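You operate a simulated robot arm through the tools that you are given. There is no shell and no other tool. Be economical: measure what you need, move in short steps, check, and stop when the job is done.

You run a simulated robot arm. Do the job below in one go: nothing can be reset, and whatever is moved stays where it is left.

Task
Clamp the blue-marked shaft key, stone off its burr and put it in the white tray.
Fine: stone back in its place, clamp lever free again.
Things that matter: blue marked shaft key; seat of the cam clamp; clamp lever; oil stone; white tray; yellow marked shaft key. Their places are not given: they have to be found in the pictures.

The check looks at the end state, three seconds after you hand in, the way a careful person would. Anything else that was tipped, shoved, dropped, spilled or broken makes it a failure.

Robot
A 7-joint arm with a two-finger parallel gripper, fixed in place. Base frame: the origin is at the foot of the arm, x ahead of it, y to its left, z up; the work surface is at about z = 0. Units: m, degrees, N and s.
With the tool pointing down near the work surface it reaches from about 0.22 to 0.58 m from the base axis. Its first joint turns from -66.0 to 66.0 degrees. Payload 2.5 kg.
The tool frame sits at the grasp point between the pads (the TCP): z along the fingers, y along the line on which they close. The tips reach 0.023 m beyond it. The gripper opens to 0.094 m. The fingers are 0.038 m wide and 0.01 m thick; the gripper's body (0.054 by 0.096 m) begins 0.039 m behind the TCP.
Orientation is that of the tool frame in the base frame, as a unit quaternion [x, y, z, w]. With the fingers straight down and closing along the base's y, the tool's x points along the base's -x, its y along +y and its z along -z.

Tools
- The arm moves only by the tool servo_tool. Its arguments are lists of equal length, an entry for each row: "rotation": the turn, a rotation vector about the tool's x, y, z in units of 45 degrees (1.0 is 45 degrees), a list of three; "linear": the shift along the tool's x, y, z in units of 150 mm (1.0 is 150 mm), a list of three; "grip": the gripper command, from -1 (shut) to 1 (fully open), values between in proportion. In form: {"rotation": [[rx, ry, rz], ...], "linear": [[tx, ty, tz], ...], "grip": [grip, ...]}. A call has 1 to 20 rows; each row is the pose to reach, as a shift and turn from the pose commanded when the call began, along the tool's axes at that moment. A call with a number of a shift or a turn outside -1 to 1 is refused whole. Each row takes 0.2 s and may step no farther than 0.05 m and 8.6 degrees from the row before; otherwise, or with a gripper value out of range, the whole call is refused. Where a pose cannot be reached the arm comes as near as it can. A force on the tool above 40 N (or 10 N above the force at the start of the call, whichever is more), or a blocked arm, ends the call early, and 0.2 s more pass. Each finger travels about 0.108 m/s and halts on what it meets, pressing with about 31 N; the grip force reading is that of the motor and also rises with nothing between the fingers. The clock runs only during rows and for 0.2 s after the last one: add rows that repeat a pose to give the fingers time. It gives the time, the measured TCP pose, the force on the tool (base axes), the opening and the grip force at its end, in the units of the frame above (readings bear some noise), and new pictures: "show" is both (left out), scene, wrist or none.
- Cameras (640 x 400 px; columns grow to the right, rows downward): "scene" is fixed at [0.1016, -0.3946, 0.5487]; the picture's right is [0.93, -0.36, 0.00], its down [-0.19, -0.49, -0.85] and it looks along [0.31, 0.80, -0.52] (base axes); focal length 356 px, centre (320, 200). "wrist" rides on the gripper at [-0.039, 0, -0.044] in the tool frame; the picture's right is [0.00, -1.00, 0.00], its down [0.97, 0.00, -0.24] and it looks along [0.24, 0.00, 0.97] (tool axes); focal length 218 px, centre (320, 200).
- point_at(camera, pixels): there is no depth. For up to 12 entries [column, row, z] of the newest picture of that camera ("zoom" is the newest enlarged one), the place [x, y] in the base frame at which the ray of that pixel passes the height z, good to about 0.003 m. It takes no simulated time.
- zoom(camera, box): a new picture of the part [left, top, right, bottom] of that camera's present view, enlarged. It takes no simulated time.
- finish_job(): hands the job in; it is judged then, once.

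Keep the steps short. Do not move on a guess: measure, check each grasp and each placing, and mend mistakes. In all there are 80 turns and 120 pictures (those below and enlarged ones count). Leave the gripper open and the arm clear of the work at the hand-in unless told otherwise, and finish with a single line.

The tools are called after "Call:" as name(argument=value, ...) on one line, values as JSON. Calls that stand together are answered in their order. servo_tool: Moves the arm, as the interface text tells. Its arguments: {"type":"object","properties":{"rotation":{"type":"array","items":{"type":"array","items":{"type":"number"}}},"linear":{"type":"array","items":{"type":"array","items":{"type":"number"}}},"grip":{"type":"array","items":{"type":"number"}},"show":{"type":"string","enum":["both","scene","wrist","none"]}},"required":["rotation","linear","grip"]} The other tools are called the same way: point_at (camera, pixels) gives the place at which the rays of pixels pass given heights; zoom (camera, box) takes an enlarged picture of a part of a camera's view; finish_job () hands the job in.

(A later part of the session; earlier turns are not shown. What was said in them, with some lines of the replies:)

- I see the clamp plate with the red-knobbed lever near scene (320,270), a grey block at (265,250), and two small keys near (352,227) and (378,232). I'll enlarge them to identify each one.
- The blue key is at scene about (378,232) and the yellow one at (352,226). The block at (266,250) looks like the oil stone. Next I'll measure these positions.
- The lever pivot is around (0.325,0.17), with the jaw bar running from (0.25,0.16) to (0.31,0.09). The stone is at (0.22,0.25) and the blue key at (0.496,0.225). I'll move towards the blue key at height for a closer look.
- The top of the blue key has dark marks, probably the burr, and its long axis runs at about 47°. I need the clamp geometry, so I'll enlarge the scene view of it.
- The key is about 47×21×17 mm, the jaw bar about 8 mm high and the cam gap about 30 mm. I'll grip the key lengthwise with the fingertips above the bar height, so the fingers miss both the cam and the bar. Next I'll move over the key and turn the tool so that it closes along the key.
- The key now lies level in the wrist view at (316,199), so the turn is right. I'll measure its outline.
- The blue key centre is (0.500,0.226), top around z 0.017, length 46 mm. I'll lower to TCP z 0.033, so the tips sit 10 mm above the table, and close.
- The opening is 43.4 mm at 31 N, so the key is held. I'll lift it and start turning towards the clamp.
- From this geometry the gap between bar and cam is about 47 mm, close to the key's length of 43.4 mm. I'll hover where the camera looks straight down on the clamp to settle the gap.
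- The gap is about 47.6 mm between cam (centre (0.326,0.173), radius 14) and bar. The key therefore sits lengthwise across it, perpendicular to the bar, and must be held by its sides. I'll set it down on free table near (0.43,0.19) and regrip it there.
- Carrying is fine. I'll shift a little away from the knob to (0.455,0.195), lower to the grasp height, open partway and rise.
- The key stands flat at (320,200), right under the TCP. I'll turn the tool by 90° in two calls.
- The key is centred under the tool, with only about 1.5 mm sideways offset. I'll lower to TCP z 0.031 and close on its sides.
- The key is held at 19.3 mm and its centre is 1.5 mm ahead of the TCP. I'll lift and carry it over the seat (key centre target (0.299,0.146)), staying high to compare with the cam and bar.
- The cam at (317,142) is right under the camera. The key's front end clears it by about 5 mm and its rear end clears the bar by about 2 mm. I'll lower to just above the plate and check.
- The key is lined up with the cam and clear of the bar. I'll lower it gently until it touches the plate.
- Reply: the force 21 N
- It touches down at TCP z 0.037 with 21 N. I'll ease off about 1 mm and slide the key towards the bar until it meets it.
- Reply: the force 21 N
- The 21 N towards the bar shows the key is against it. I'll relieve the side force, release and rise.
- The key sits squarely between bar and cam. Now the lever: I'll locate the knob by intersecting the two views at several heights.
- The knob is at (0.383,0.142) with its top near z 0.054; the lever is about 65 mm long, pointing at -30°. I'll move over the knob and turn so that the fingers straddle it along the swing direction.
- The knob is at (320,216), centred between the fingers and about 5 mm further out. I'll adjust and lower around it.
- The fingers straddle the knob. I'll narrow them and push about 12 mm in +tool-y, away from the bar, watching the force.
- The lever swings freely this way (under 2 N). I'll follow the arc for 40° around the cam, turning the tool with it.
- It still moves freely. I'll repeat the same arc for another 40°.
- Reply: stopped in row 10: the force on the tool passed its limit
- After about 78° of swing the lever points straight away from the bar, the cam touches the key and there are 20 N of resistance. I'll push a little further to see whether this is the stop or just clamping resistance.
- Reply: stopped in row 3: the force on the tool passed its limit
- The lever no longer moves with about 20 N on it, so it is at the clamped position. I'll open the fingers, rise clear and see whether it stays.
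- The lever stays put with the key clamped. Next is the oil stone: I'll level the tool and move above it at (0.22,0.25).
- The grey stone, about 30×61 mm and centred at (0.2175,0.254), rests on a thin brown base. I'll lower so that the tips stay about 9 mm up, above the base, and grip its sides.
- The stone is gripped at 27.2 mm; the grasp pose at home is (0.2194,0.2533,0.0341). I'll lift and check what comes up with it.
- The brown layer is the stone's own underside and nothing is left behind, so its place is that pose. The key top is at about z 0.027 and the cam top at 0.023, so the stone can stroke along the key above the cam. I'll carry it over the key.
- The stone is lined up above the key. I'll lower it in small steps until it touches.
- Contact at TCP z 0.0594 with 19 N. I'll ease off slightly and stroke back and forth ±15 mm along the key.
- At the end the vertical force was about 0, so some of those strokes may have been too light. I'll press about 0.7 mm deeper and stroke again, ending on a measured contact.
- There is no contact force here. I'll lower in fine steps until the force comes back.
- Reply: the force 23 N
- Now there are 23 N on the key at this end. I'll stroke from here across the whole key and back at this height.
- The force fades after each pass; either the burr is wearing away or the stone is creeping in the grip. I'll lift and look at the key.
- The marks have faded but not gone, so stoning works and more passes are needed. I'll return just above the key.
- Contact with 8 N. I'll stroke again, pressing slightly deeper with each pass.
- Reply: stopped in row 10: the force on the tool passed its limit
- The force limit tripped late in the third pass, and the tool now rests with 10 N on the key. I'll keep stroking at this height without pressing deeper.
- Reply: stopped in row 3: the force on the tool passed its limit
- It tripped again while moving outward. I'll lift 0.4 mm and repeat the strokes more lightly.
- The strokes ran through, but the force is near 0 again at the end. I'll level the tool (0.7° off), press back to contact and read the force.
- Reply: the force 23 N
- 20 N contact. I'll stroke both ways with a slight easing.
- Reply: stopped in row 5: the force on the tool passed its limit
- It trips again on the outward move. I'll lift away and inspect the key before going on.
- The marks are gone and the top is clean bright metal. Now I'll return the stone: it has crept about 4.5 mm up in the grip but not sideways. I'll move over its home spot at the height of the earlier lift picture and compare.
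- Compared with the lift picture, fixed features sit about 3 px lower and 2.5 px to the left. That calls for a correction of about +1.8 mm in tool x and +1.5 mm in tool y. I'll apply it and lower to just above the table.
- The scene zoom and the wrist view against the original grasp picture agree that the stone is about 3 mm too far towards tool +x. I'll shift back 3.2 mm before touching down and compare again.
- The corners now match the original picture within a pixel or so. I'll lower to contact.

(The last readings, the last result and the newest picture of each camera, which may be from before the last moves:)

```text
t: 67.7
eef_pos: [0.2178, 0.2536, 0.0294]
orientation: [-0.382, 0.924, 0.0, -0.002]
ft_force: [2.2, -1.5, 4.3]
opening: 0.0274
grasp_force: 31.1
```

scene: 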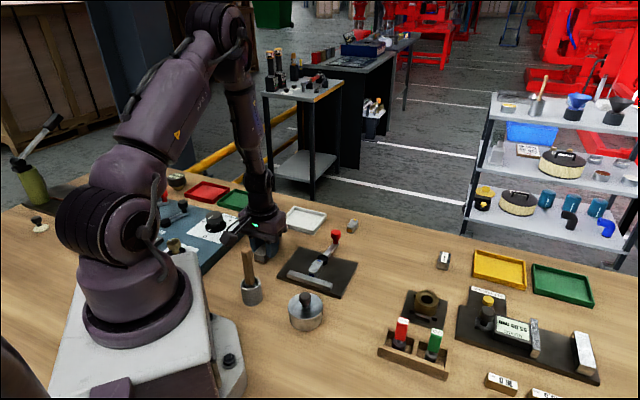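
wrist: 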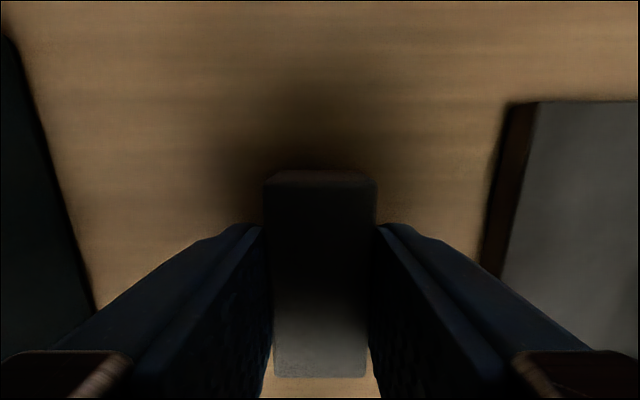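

Contact with 4 N: the stone is on the table. I'll open and rise.

Call:
servo_tool(rotation=[[0, 0, 0], [0, 0, 0], [0, 0, 0], [0, 0, 0], [0, 0, 0], [0, 0, 0]], linear=[[0, 0, 0], [0, 0, 0], [0, 0, -0.15], [0, 0, -0.4], [0, 0, -0.65], [0, 0, -0.8]], grip=[0.3, 0.3, 0.3, 0.3, 0.3, 0.3])

Call:
zoom(camera="scene", box=[240, 230, 296, 270])

```text
t: 69.1
eef_pos: [0.2186, 0.254, 0.1492]
orientation: [-0.383, 0.924, -0.001, -0.003]
ft_force: [0.2, 0.5, 0.0]
opening: 0.0611
grasp_force: 0.0
```

scene: 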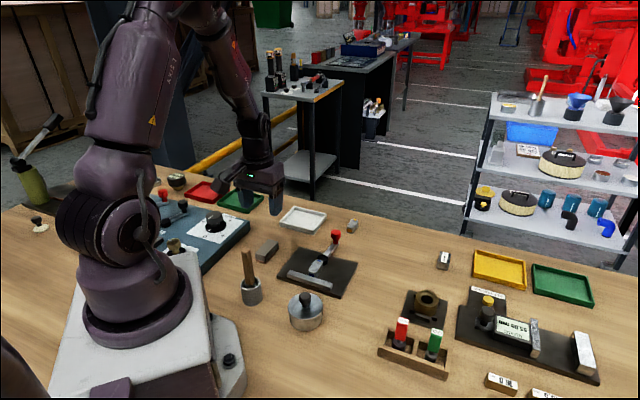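
wrist: 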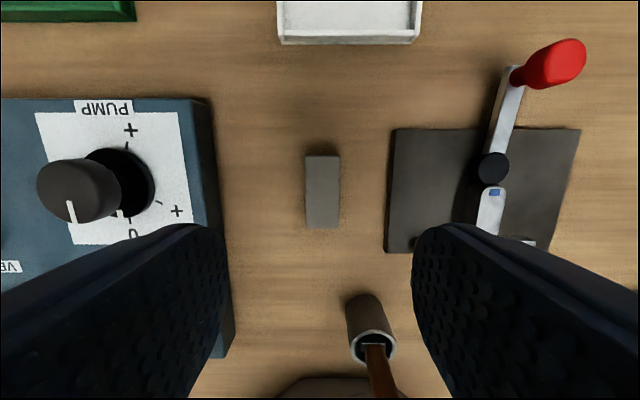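

```text
10.00 times, centred on (268, 250) of scene
```

zoom: 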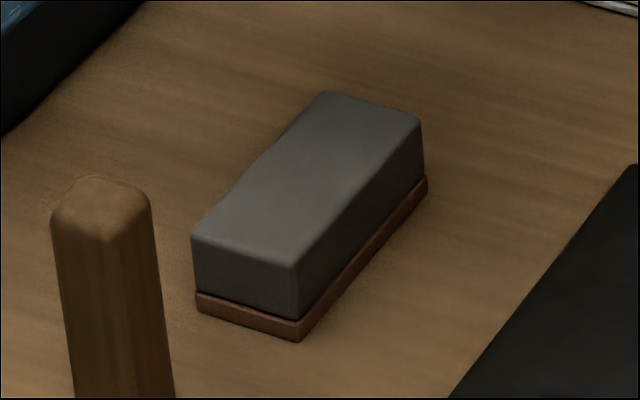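

The stone is back within about 1.5 mm of its old outline. Next I'll free the lever; first I measure the knob.

Call:
point_at(camera="wrist", pixels=[[566, 60, 0.054], [493, 167, 0.023]])

Call:
point_at(camera="scene", pixels=[[335.5, 233, 0.052]])

```text
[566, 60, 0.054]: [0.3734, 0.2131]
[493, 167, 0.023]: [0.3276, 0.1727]
```

```text
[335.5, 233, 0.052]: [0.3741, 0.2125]
```

The knob is at (0.374,0.213), and the current tool angle already suits it. I'll move above it.

Call:
servo_tool(rotation=[[0, 0, 0], [0, 0, 0], [0, 0, 0], [0, 0, 0], [0, 0, 0], [0, 0, 0]], linear=[[-0.12, -0.2, 0], [-0.24, -0.4, 0], [-0.37, -0.6, 0], [-0.49, -0.8, 0], [-0.563, -0.926, 0.1], [-0.563, -0.926, 0.26]], grip=[0, 0, 0, 0, 0, 0], show="wrist")

```text
t: 70.5
eef_pos: [0.3762, 0.2169, 0.1097]
orientation: [-0.383, 0.924, -0.001, -0.002]
ft_force: [0.0, 0.3, 0.3]
opening: 0.0471
grasp_force: 0.0
```

wrist: 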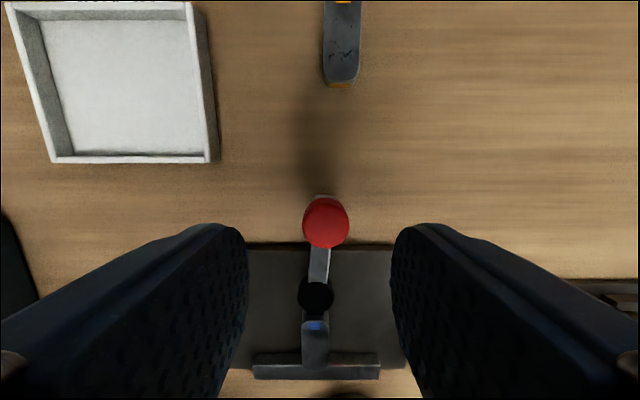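

The knob is at (326,222), about 3 mm to one side. I'll correct, lower around it and narrow the fingers.

Call:
servo_tool(rotation=[[0, 0, 0], [0, 0, 0], [0, 0, 0], [0, 0, 0], [0, 0, 0]], linear=[[-0.015, -0.019, 0.1], [-0.015, -0.019, 0.25], [-0.015, -0.019, 0.371], [-0.015, -0.019, 0.371], [-0.015, -0.019, 0.371]], grip=[0, 0, 0, -0.4, -0.4], show="wrist")

Call:
servo_tool(rotation=[[0, 0, 0.089], [0, 0, 0.178], [0, 0, 0.267], [0, 0, 0.356], [0, 0, 0.445], [0, 0, 0.533], [0, 0, 0.622], [0, 0, 0.711], [0, 0, 0.8], [0, 0, 0.889], [0, 0, 0.889]], linear=[[0.005, -0.032, 0], [0.0113, -0.063, 0], [0.02, -0.094, 0], [0.031, -0.125, 0], [0.044, -0.154, 0], [0.059, -0.183, 0], [0.076, -0.21, 0], [0.095, -0.236, 0], [0.116, -0.26, 0], [0.139, -0.283, 0], [0.139, -0.283, 0]], grip=[-0.4, -0.4, -0.4, -0.4, -0.4, -0.4, -0.4, -0.4, -0.4, -0.4, -0.4])

```text
t: 71.7
eef_pos: [0.3812, 0.2153, 0.0541]
orientation: [-0.382, 0.924, 0.0, -0.003]
ft_force: [0.0, 0.4, -0.2]
opening: 0.0282
grasp_force: 0.1
```

wrist: 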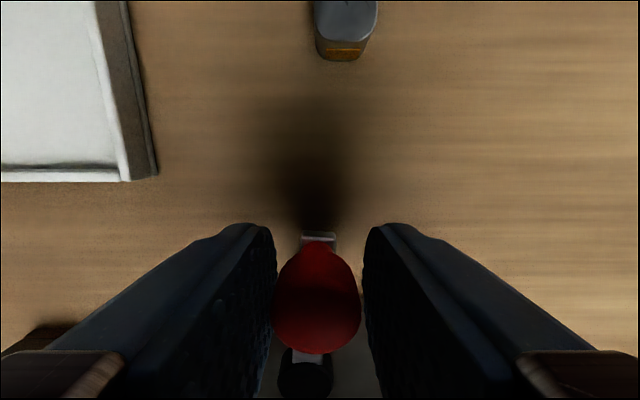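

```text
t: 74.1
eef_pos: [0.3957, 0.1708, 0.054]
orientation: [-0.043, 0.999, -0.001, -0.002]
ft_force: [-0.1, 0.9, 0.0]
opening: 0.0285
grasp_force: 0.3
```

scene: 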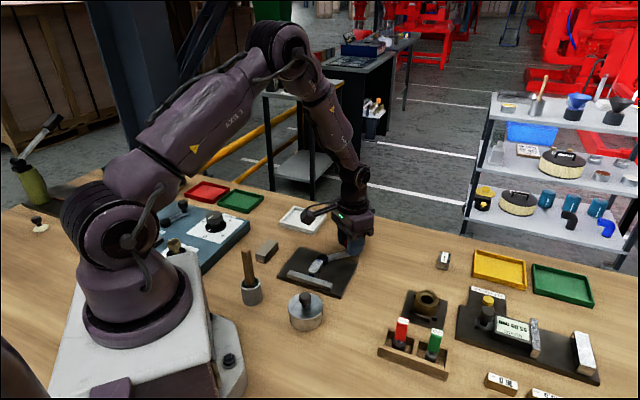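
wrist: 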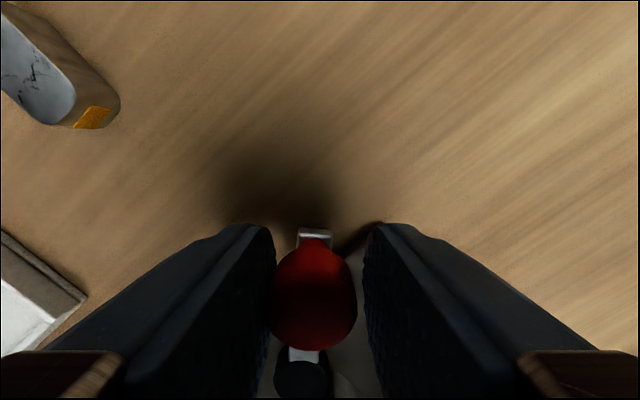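

The lever came free. I'll continue the same arc for the remaining 33° or so to its starting position.

Call:
servo_tool(rotation=[[0, 0, 0.089], [0, 0, 0.178], [0, 0, 0.267], [0, 0, 0.356], [0, 0, 0.445], [0, 0, 0.533], [0, 0, 0.622], [0, 0, 0.711], [0, 0, 0.711]], linear=[[0.005, -0.032, 0], [0.0113, -0.063, 0], [0.02, -0.094, 0], [0.031, -0.125, 0], [0.044, -0.154, 0], [0.059, -0.183, 0], [0.076, -0.21, 0], [0.095, -0.236, 0], [0.095, -0.236, 0]], grip=[-0.4, -0.4, -0.4, -0.4, -0.4, -0.4, -0.4, -0.4, -0.4], show="wrist")

Call:
servo_tool(rotation=[[0, 0, 0], [0, 0, 0], [0, 0, 0], [0, 0, 0], [0, 0, 0]], linear=[[0, 0, 0], [0, 0, 0], [0, 0, -0.2], [0, 0, -0.45], [0, 0, -0.6]], grip=[0, 0, 0, 0, 0])

Call:
zoom(camera="scene", box=[272, 240, 364, 300])

```text
t: 76.1
eef_pos: [0.3841, 0.1362, 0.0549]
orientation: [0.233, 0.972, 0.0, -0.001]
ft_force: [3.8, 9.5, -0.3]
opening: 0.0323
grasp_force: 4.7
```

wrist: 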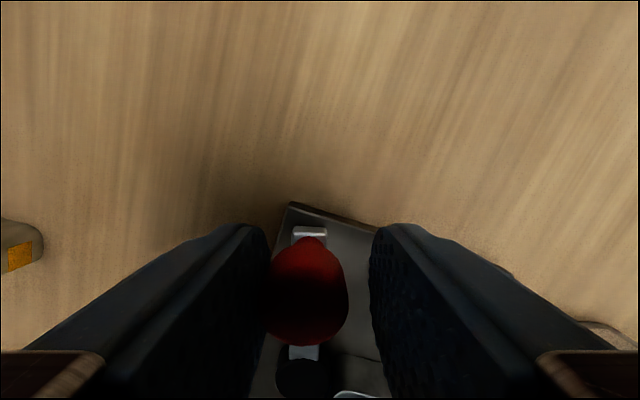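

```text
t: 77.3
eef_pos: [0.3844, 0.1337, 0.1448]
orientation: [0.233, 0.972, -0.002, -0.002]
ft_force: [-0.4, 0.5, 0.4]
opening: 0.0469
grasp_force: 0.2
```

scene: 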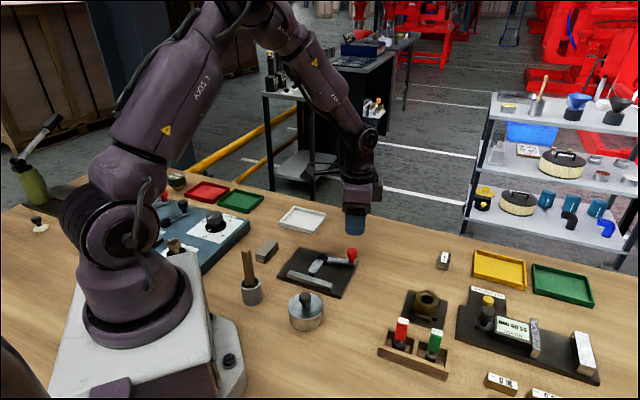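
wrist: 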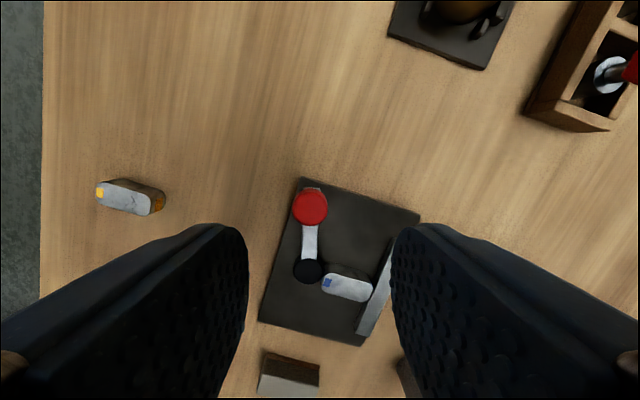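

```text
6.67 times, centred on (318, 270) of scene
```

zoom: 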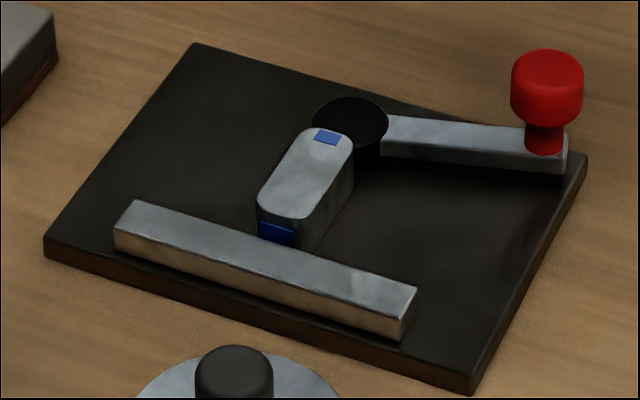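

The lever is back exactly where it started. Now I'll fetch the key: move over it and turn to the seat angle.

Call:
servo_tool(rotation=[[0, 0, -0.18], [0, 0, -0.36], [0, 0, -0.54], [0, 0, -0.72], [0, 0, -0.9], [0, 0, -1.0]], linear=[[0.1, -0.03, 0], [0.2, -0.06, 0], [0.3, -0.1, 0], [0.4, -0.14, 0], [0.5, -0.17, 0], [0.539, -0.175, 0]], grip=[0, 0, 0, 0, 0, 0], show="none")

Call:
servo_tool(rotation=[[0, 0, -0.18], [0, 0, -0.36], [0, 0, -0.54], [0, 0, -0.6], [0, 0, -0.6]], linear=[[0, 0, 0.05], [0, 0, 0.1], [0, 0, 0.2], [0, 0, 0.24], [0, 0, 0.24]], grip=[0, 0, 0, 0, 0], show="wrist")

Call:
zoom(camera="wrist", box=[240, 100, 400, 260])

```text
t: 78.7
eef_pos: [0.3002, 0.1478, 0.1453]
orientation: [-0.158, 0.987, 0.0, -0.003]
ft_force: [0.3, 0.4, 0.2]
opening: 0.047
grasp_force: 0.1
```

```text
t: 79.9
eef_pos: [0.3003, 0.1486, 0.1086]
orientation: [-0.384, 0.923, 0.0, -0.003]
ft_force: [-1.3, 0.4, -0.1]
opening: 0.0469
grasp_force: 0.0
```

wrist: 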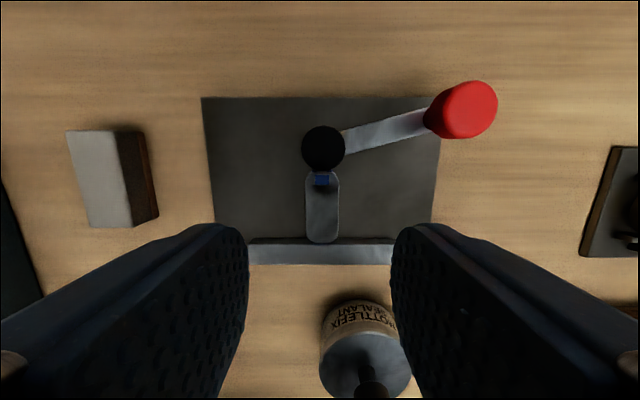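

```text
2.50 times, centred on (320, 180) of wrist
```

zoom: 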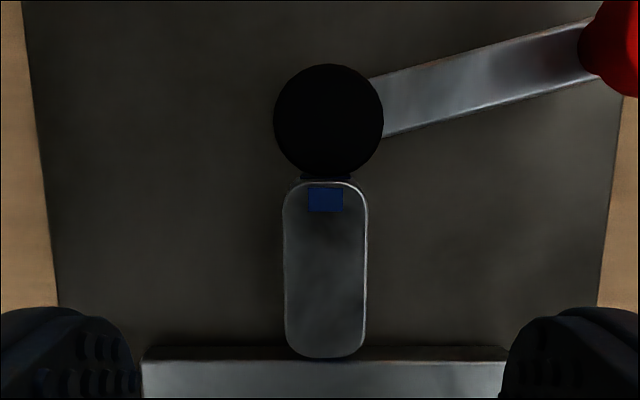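

The key is under the tool, 2 mm ahead and 1 mm to the side. I'll lower between bar and cam and grip its sides.

Call:
servo_tool(rotation=[[0, 0, 0], [0, 0, 0], [0, 0, 0], [0, 0, 0], [0, 0, 0], [0, 0, 0], [0, 0, 0]], linear=[[-0.013, -0.009, 0.15], [-0.013, -0.009, 0.3], [-0.013, -0.009, 0.42], [-0.013, -0.009, 0.467], [-0.013, -0.009, 0.467], [-0.013, -0.009, 0.467], [-0.013, -0.009, 0.467]], grip=[0, 0, 0, 0, -1, -1, -1], show="wrist")

Call:
servo_tool(rotation=[[0, 0, 0], [0, 0, 0], [0, 0, 0], [0, 0, 0]], linear=[[0, 0, -0.1], [0, 0, -0.3], [0, 0, -0.6], [0, 0, -0.7]], grip=[-1, -1, -1, -1])

```text
t: 81.5
eef_pos: [0.3035, 0.1478, 0.0384]
orientation: [-0.384, 0.924, -0.001, -0.002]
ft_force: [-0.7, -0.3, -0.1]
opening: 0.0194
grasp_force: 31.3
```

wrist: 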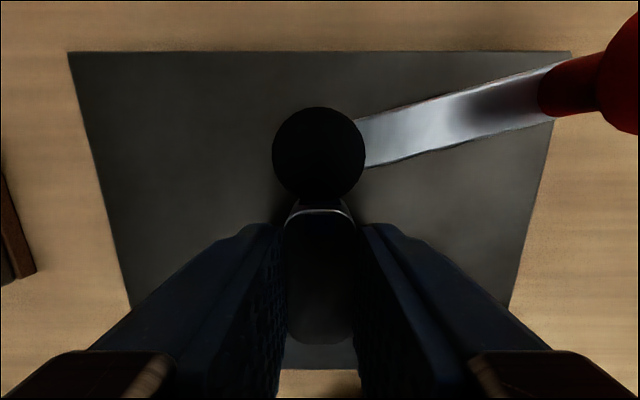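

```text
t: 82.5
eef_pos: [0.302, 0.1473, 0.1455]
orientation: [-0.382, 0.924, 0.0, -0.003]
ft_force: [0.0, -0.5, -0.8]
opening: 0.0192
grasp_force: 30.8
```

scene: 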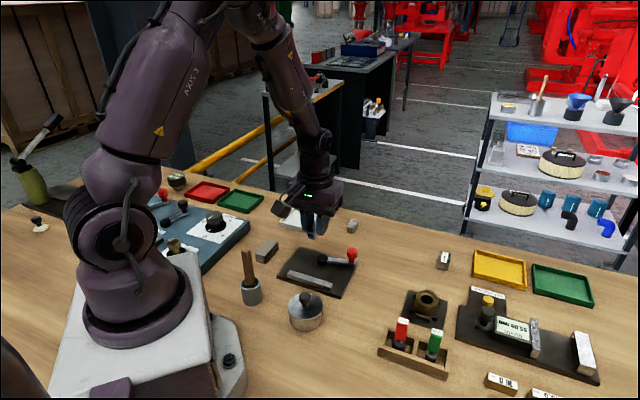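
wrist: 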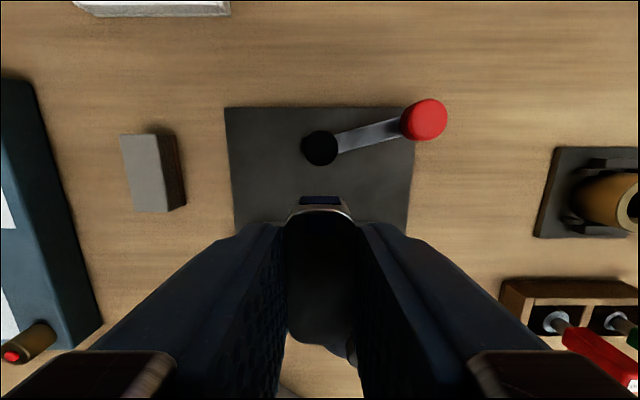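

The key is held and lifted clear, with the lever undisturbed. I'll move towards the white tray and measure it from close by.

Call:
servo_tool(rotation=[[0, 0, 0], [0, 0, 0], [0, 0, 0], [0, 0, 0], [0, 0, 0], [0, 0, 0]], linear=[[-0.15, 0.15, 0], [-0.3, 0.35, 0], [-0.45, 0.5, 0], [-0.6, 0.65, 0], [-0.75, 0.787, 0], [-0.75, 0.787, 0]], grip=[-1, -1, -1, -1, -1, -1], show="wrist")

```text
t: 83.9
eef_pos: [0.298, 0.3112, 0.1445]
orientation: [-0.382, 0.924, -0.001, -0.003]
ft_force: [0.0, -0.1, -1.1]
opening: 0.0191
grasp_force: 30.8
```

wrist: 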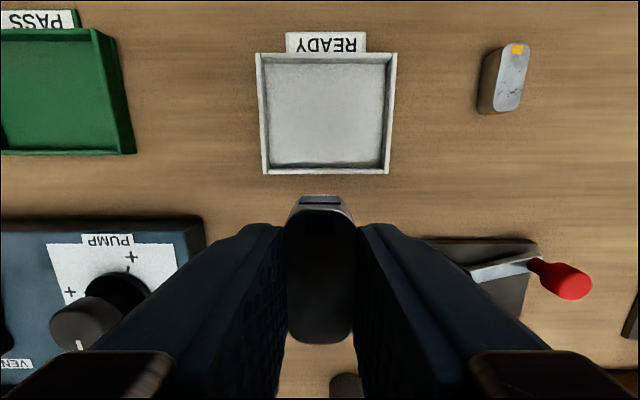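

Call:
point_at(camera="wrist", pixels=[[257, 53, 0.015], [396, 52, 0.015], [388, 174, 0.015], [263, 175, 0.015], [327, 114, 0.003]])

```text
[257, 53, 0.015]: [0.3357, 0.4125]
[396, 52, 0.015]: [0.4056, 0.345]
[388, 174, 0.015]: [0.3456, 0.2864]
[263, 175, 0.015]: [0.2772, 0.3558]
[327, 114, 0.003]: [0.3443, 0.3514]
```

The tray centre is at (0.341,0.350). I'll move over it and lower the key to just above the floor.

Call:
servo_tool(rotation=[[0, 0, 0], [0, 0, 0], [0, 0, 0], [0, 0, 0], [0, 0, 0], [0, 0, 0]], linear=[[-0.2, -0.01, 0], [-0.395, -0.02, 0], [-0.395, -0.02, 0.2], [-0.395, -0.02, 0.45], [-0.395, -0.02, 0.65], [-0.395, -0.02, 0.69]], grip=[-1, -1, -1, -1, -1, -1])

Call:
zoom(camera="scene", box=[260, 190, 340, 250])

```text
t: 85.3
eef_pos: [0.3427, 0.3507, 0.0397]
orientation: [-0.383, 0.924, 0.0, -0.003]
ft_force: [0.0, -0.5, -1.9]
opening: 0.0195
grasp_force: 30.7
```

scene: 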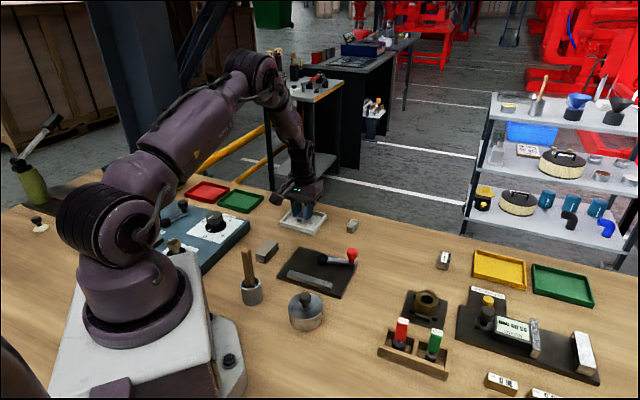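
wrist: 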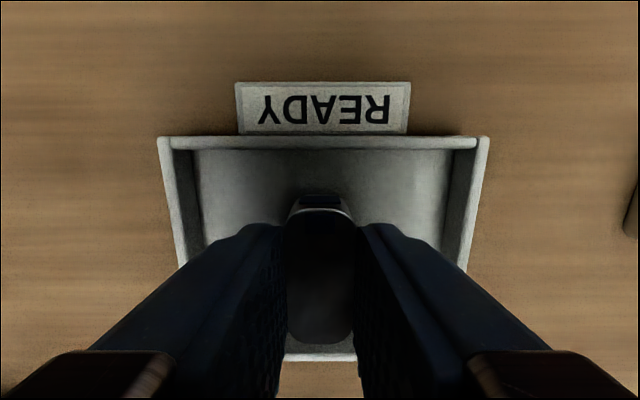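

```text
6.67 times, centred on (300, 220) of scene
```

zoom: 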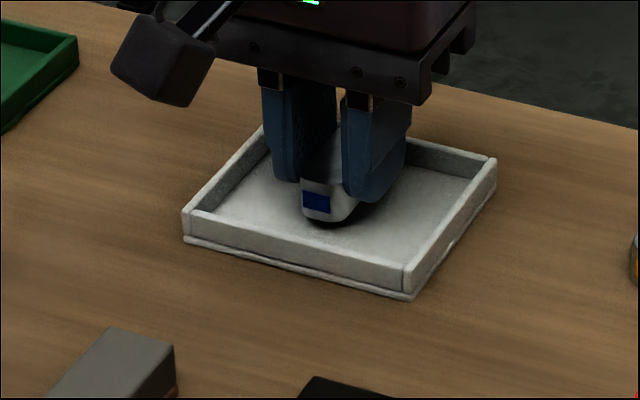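

The key is over the tray floor, slightly nearer the front wall. I'll shift it 4 mm inward and lower to touch.

Call:
servo_tool(rotation=[[0, 0, 0], [0, 0, 0], [0, 0, 0], [0, 0, 0], [0, 0, 0], [0, 0, 0]], linear=[[-0.027, 0, 0], [-0.027, 0, 0.015], [-0.027, 0, 0.025], [-0.027, 0, 0.032], [-0.027, 0, 0.038], [-0.027, 0, 0.038]], grip=[-1, -1, -1, -1, -1, -1], show="none")

```text
t: 86.7
eef_pos: [0.3456, 0.3541, 0.0339]
orientation: [-0.383, 0.924, -0.001, -0.002]
ft_force: [-0.1, 0.5, -1.5]
opening: 0.0194
grasp_force: 31.0
```

No contact yet at TCP z 0.034. I'll lower a bit more.

Call:
servo_tool(rotation=[[0, 0, 0], [0, 0, 0], [0, 0, 0], [0, 0, 0]], linear=[[0, 0, 0.005], [0, 0, 0.009], [0, 0, 0.013], [0, 0, 0.013]], grip=[-1, -1, -1, -1], show="none")

```text
t: 87.7
eef_pos: [0.345, 0.3538, 0.0332]
orientation: [-0.382, 0.924, 0.0, -0.002]
ft_force: [-3.0, -5.3, 19.1]
opening: 0.0193
grasp_force: 31.1
```

Contact with 19 N: the key is on the tray floor. I'll ease off, open partway within the tray and rise.

Call:
servo_tool(rotation=[[0, 0, 0], [0, 0, 0], [0, 0, 0], [0, 0, 0], [0, 0, 0], [0, 0, 0], [0, 0, 0]], linear=[[0, 0, -0.004], [0, 0, -0.004], [0, 0, -0.004], [0, 0, -0.15], [0, 0, -0.4], [0, 0, -0.7], [0, 0, -0.85]], grip=[-1, -0.3, -0.3, -0.3, -0.3, -0.3, 0.5])

Call:
zoom(camera="scene", box=[240, 190, 370, 300])

```text
t: 89.3
eef_pos: [0.3465, 0.3534, 0.1592]
orientation: [-0.382, 0.924, 0.0, -0.003]
ft_force: [-0.5, 0.2, -0.1]
opening: 0.0705
grasp_force: 0.1
```

scene: 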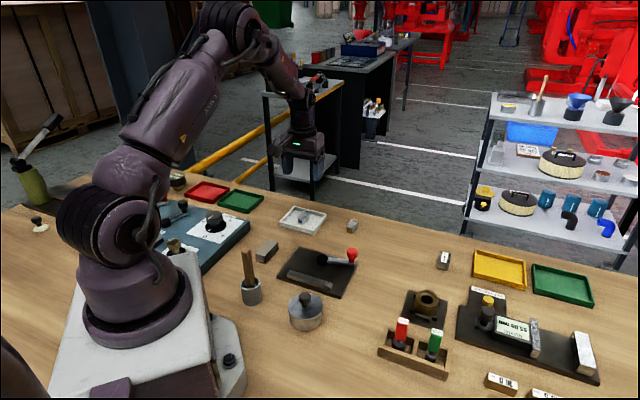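
wrist: 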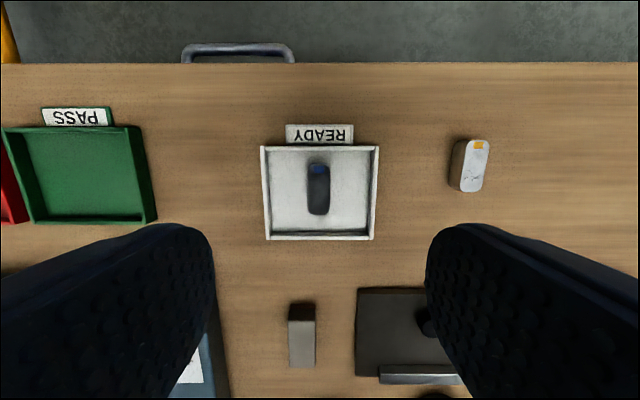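

```text
3.64 times, centred on (305, 245) of scene
```

zoom: 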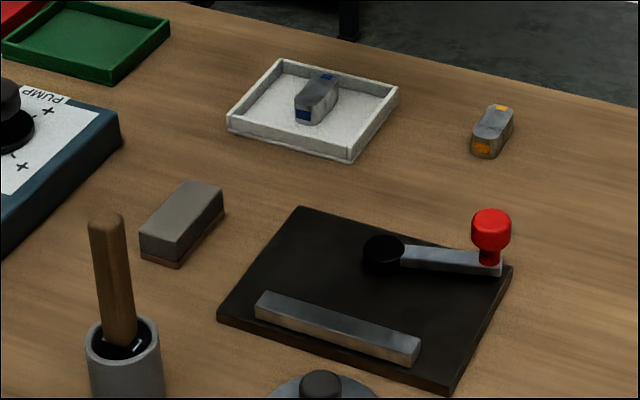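

The key lies flat in the white tray, the stone is back, the lever is open and the yellow key is untouched. I'll take one last close look at the key's top.

Call:
zoom(camera="wrist", box=[290, 150, 350, 225])

Call:
zoom(camera="scene", box=[305, 202, 335, 232])

```text
5.33 times, centred on (320, 188) of wrist
```

zoom: 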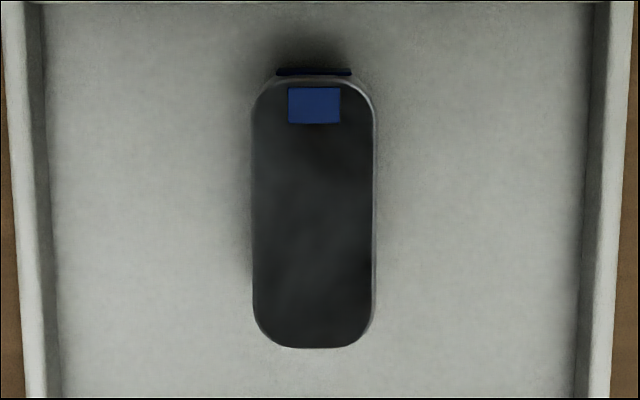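

```text
13.33 times, centred on (320, 217) of scene
```

zoom: 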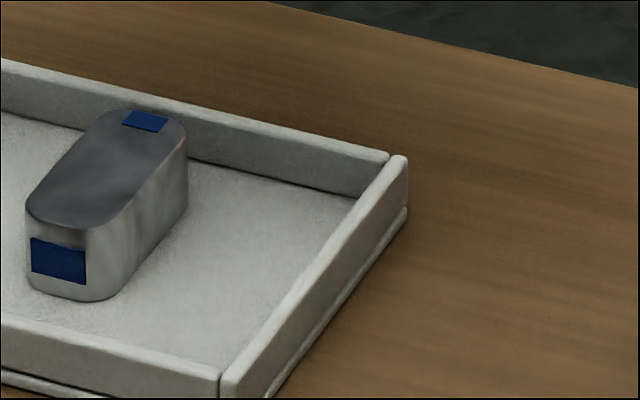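

The burr marks are gone, the arm is clear and the gripper is open, so I'm handing the job in.

Call:
finish_job()

```text
The job is handed in.
```

The blue-marked key was clamped, stoned clean and put in the white tray; the stone is back within about 1.5 mm of its old spot and the clamp lever is free again.
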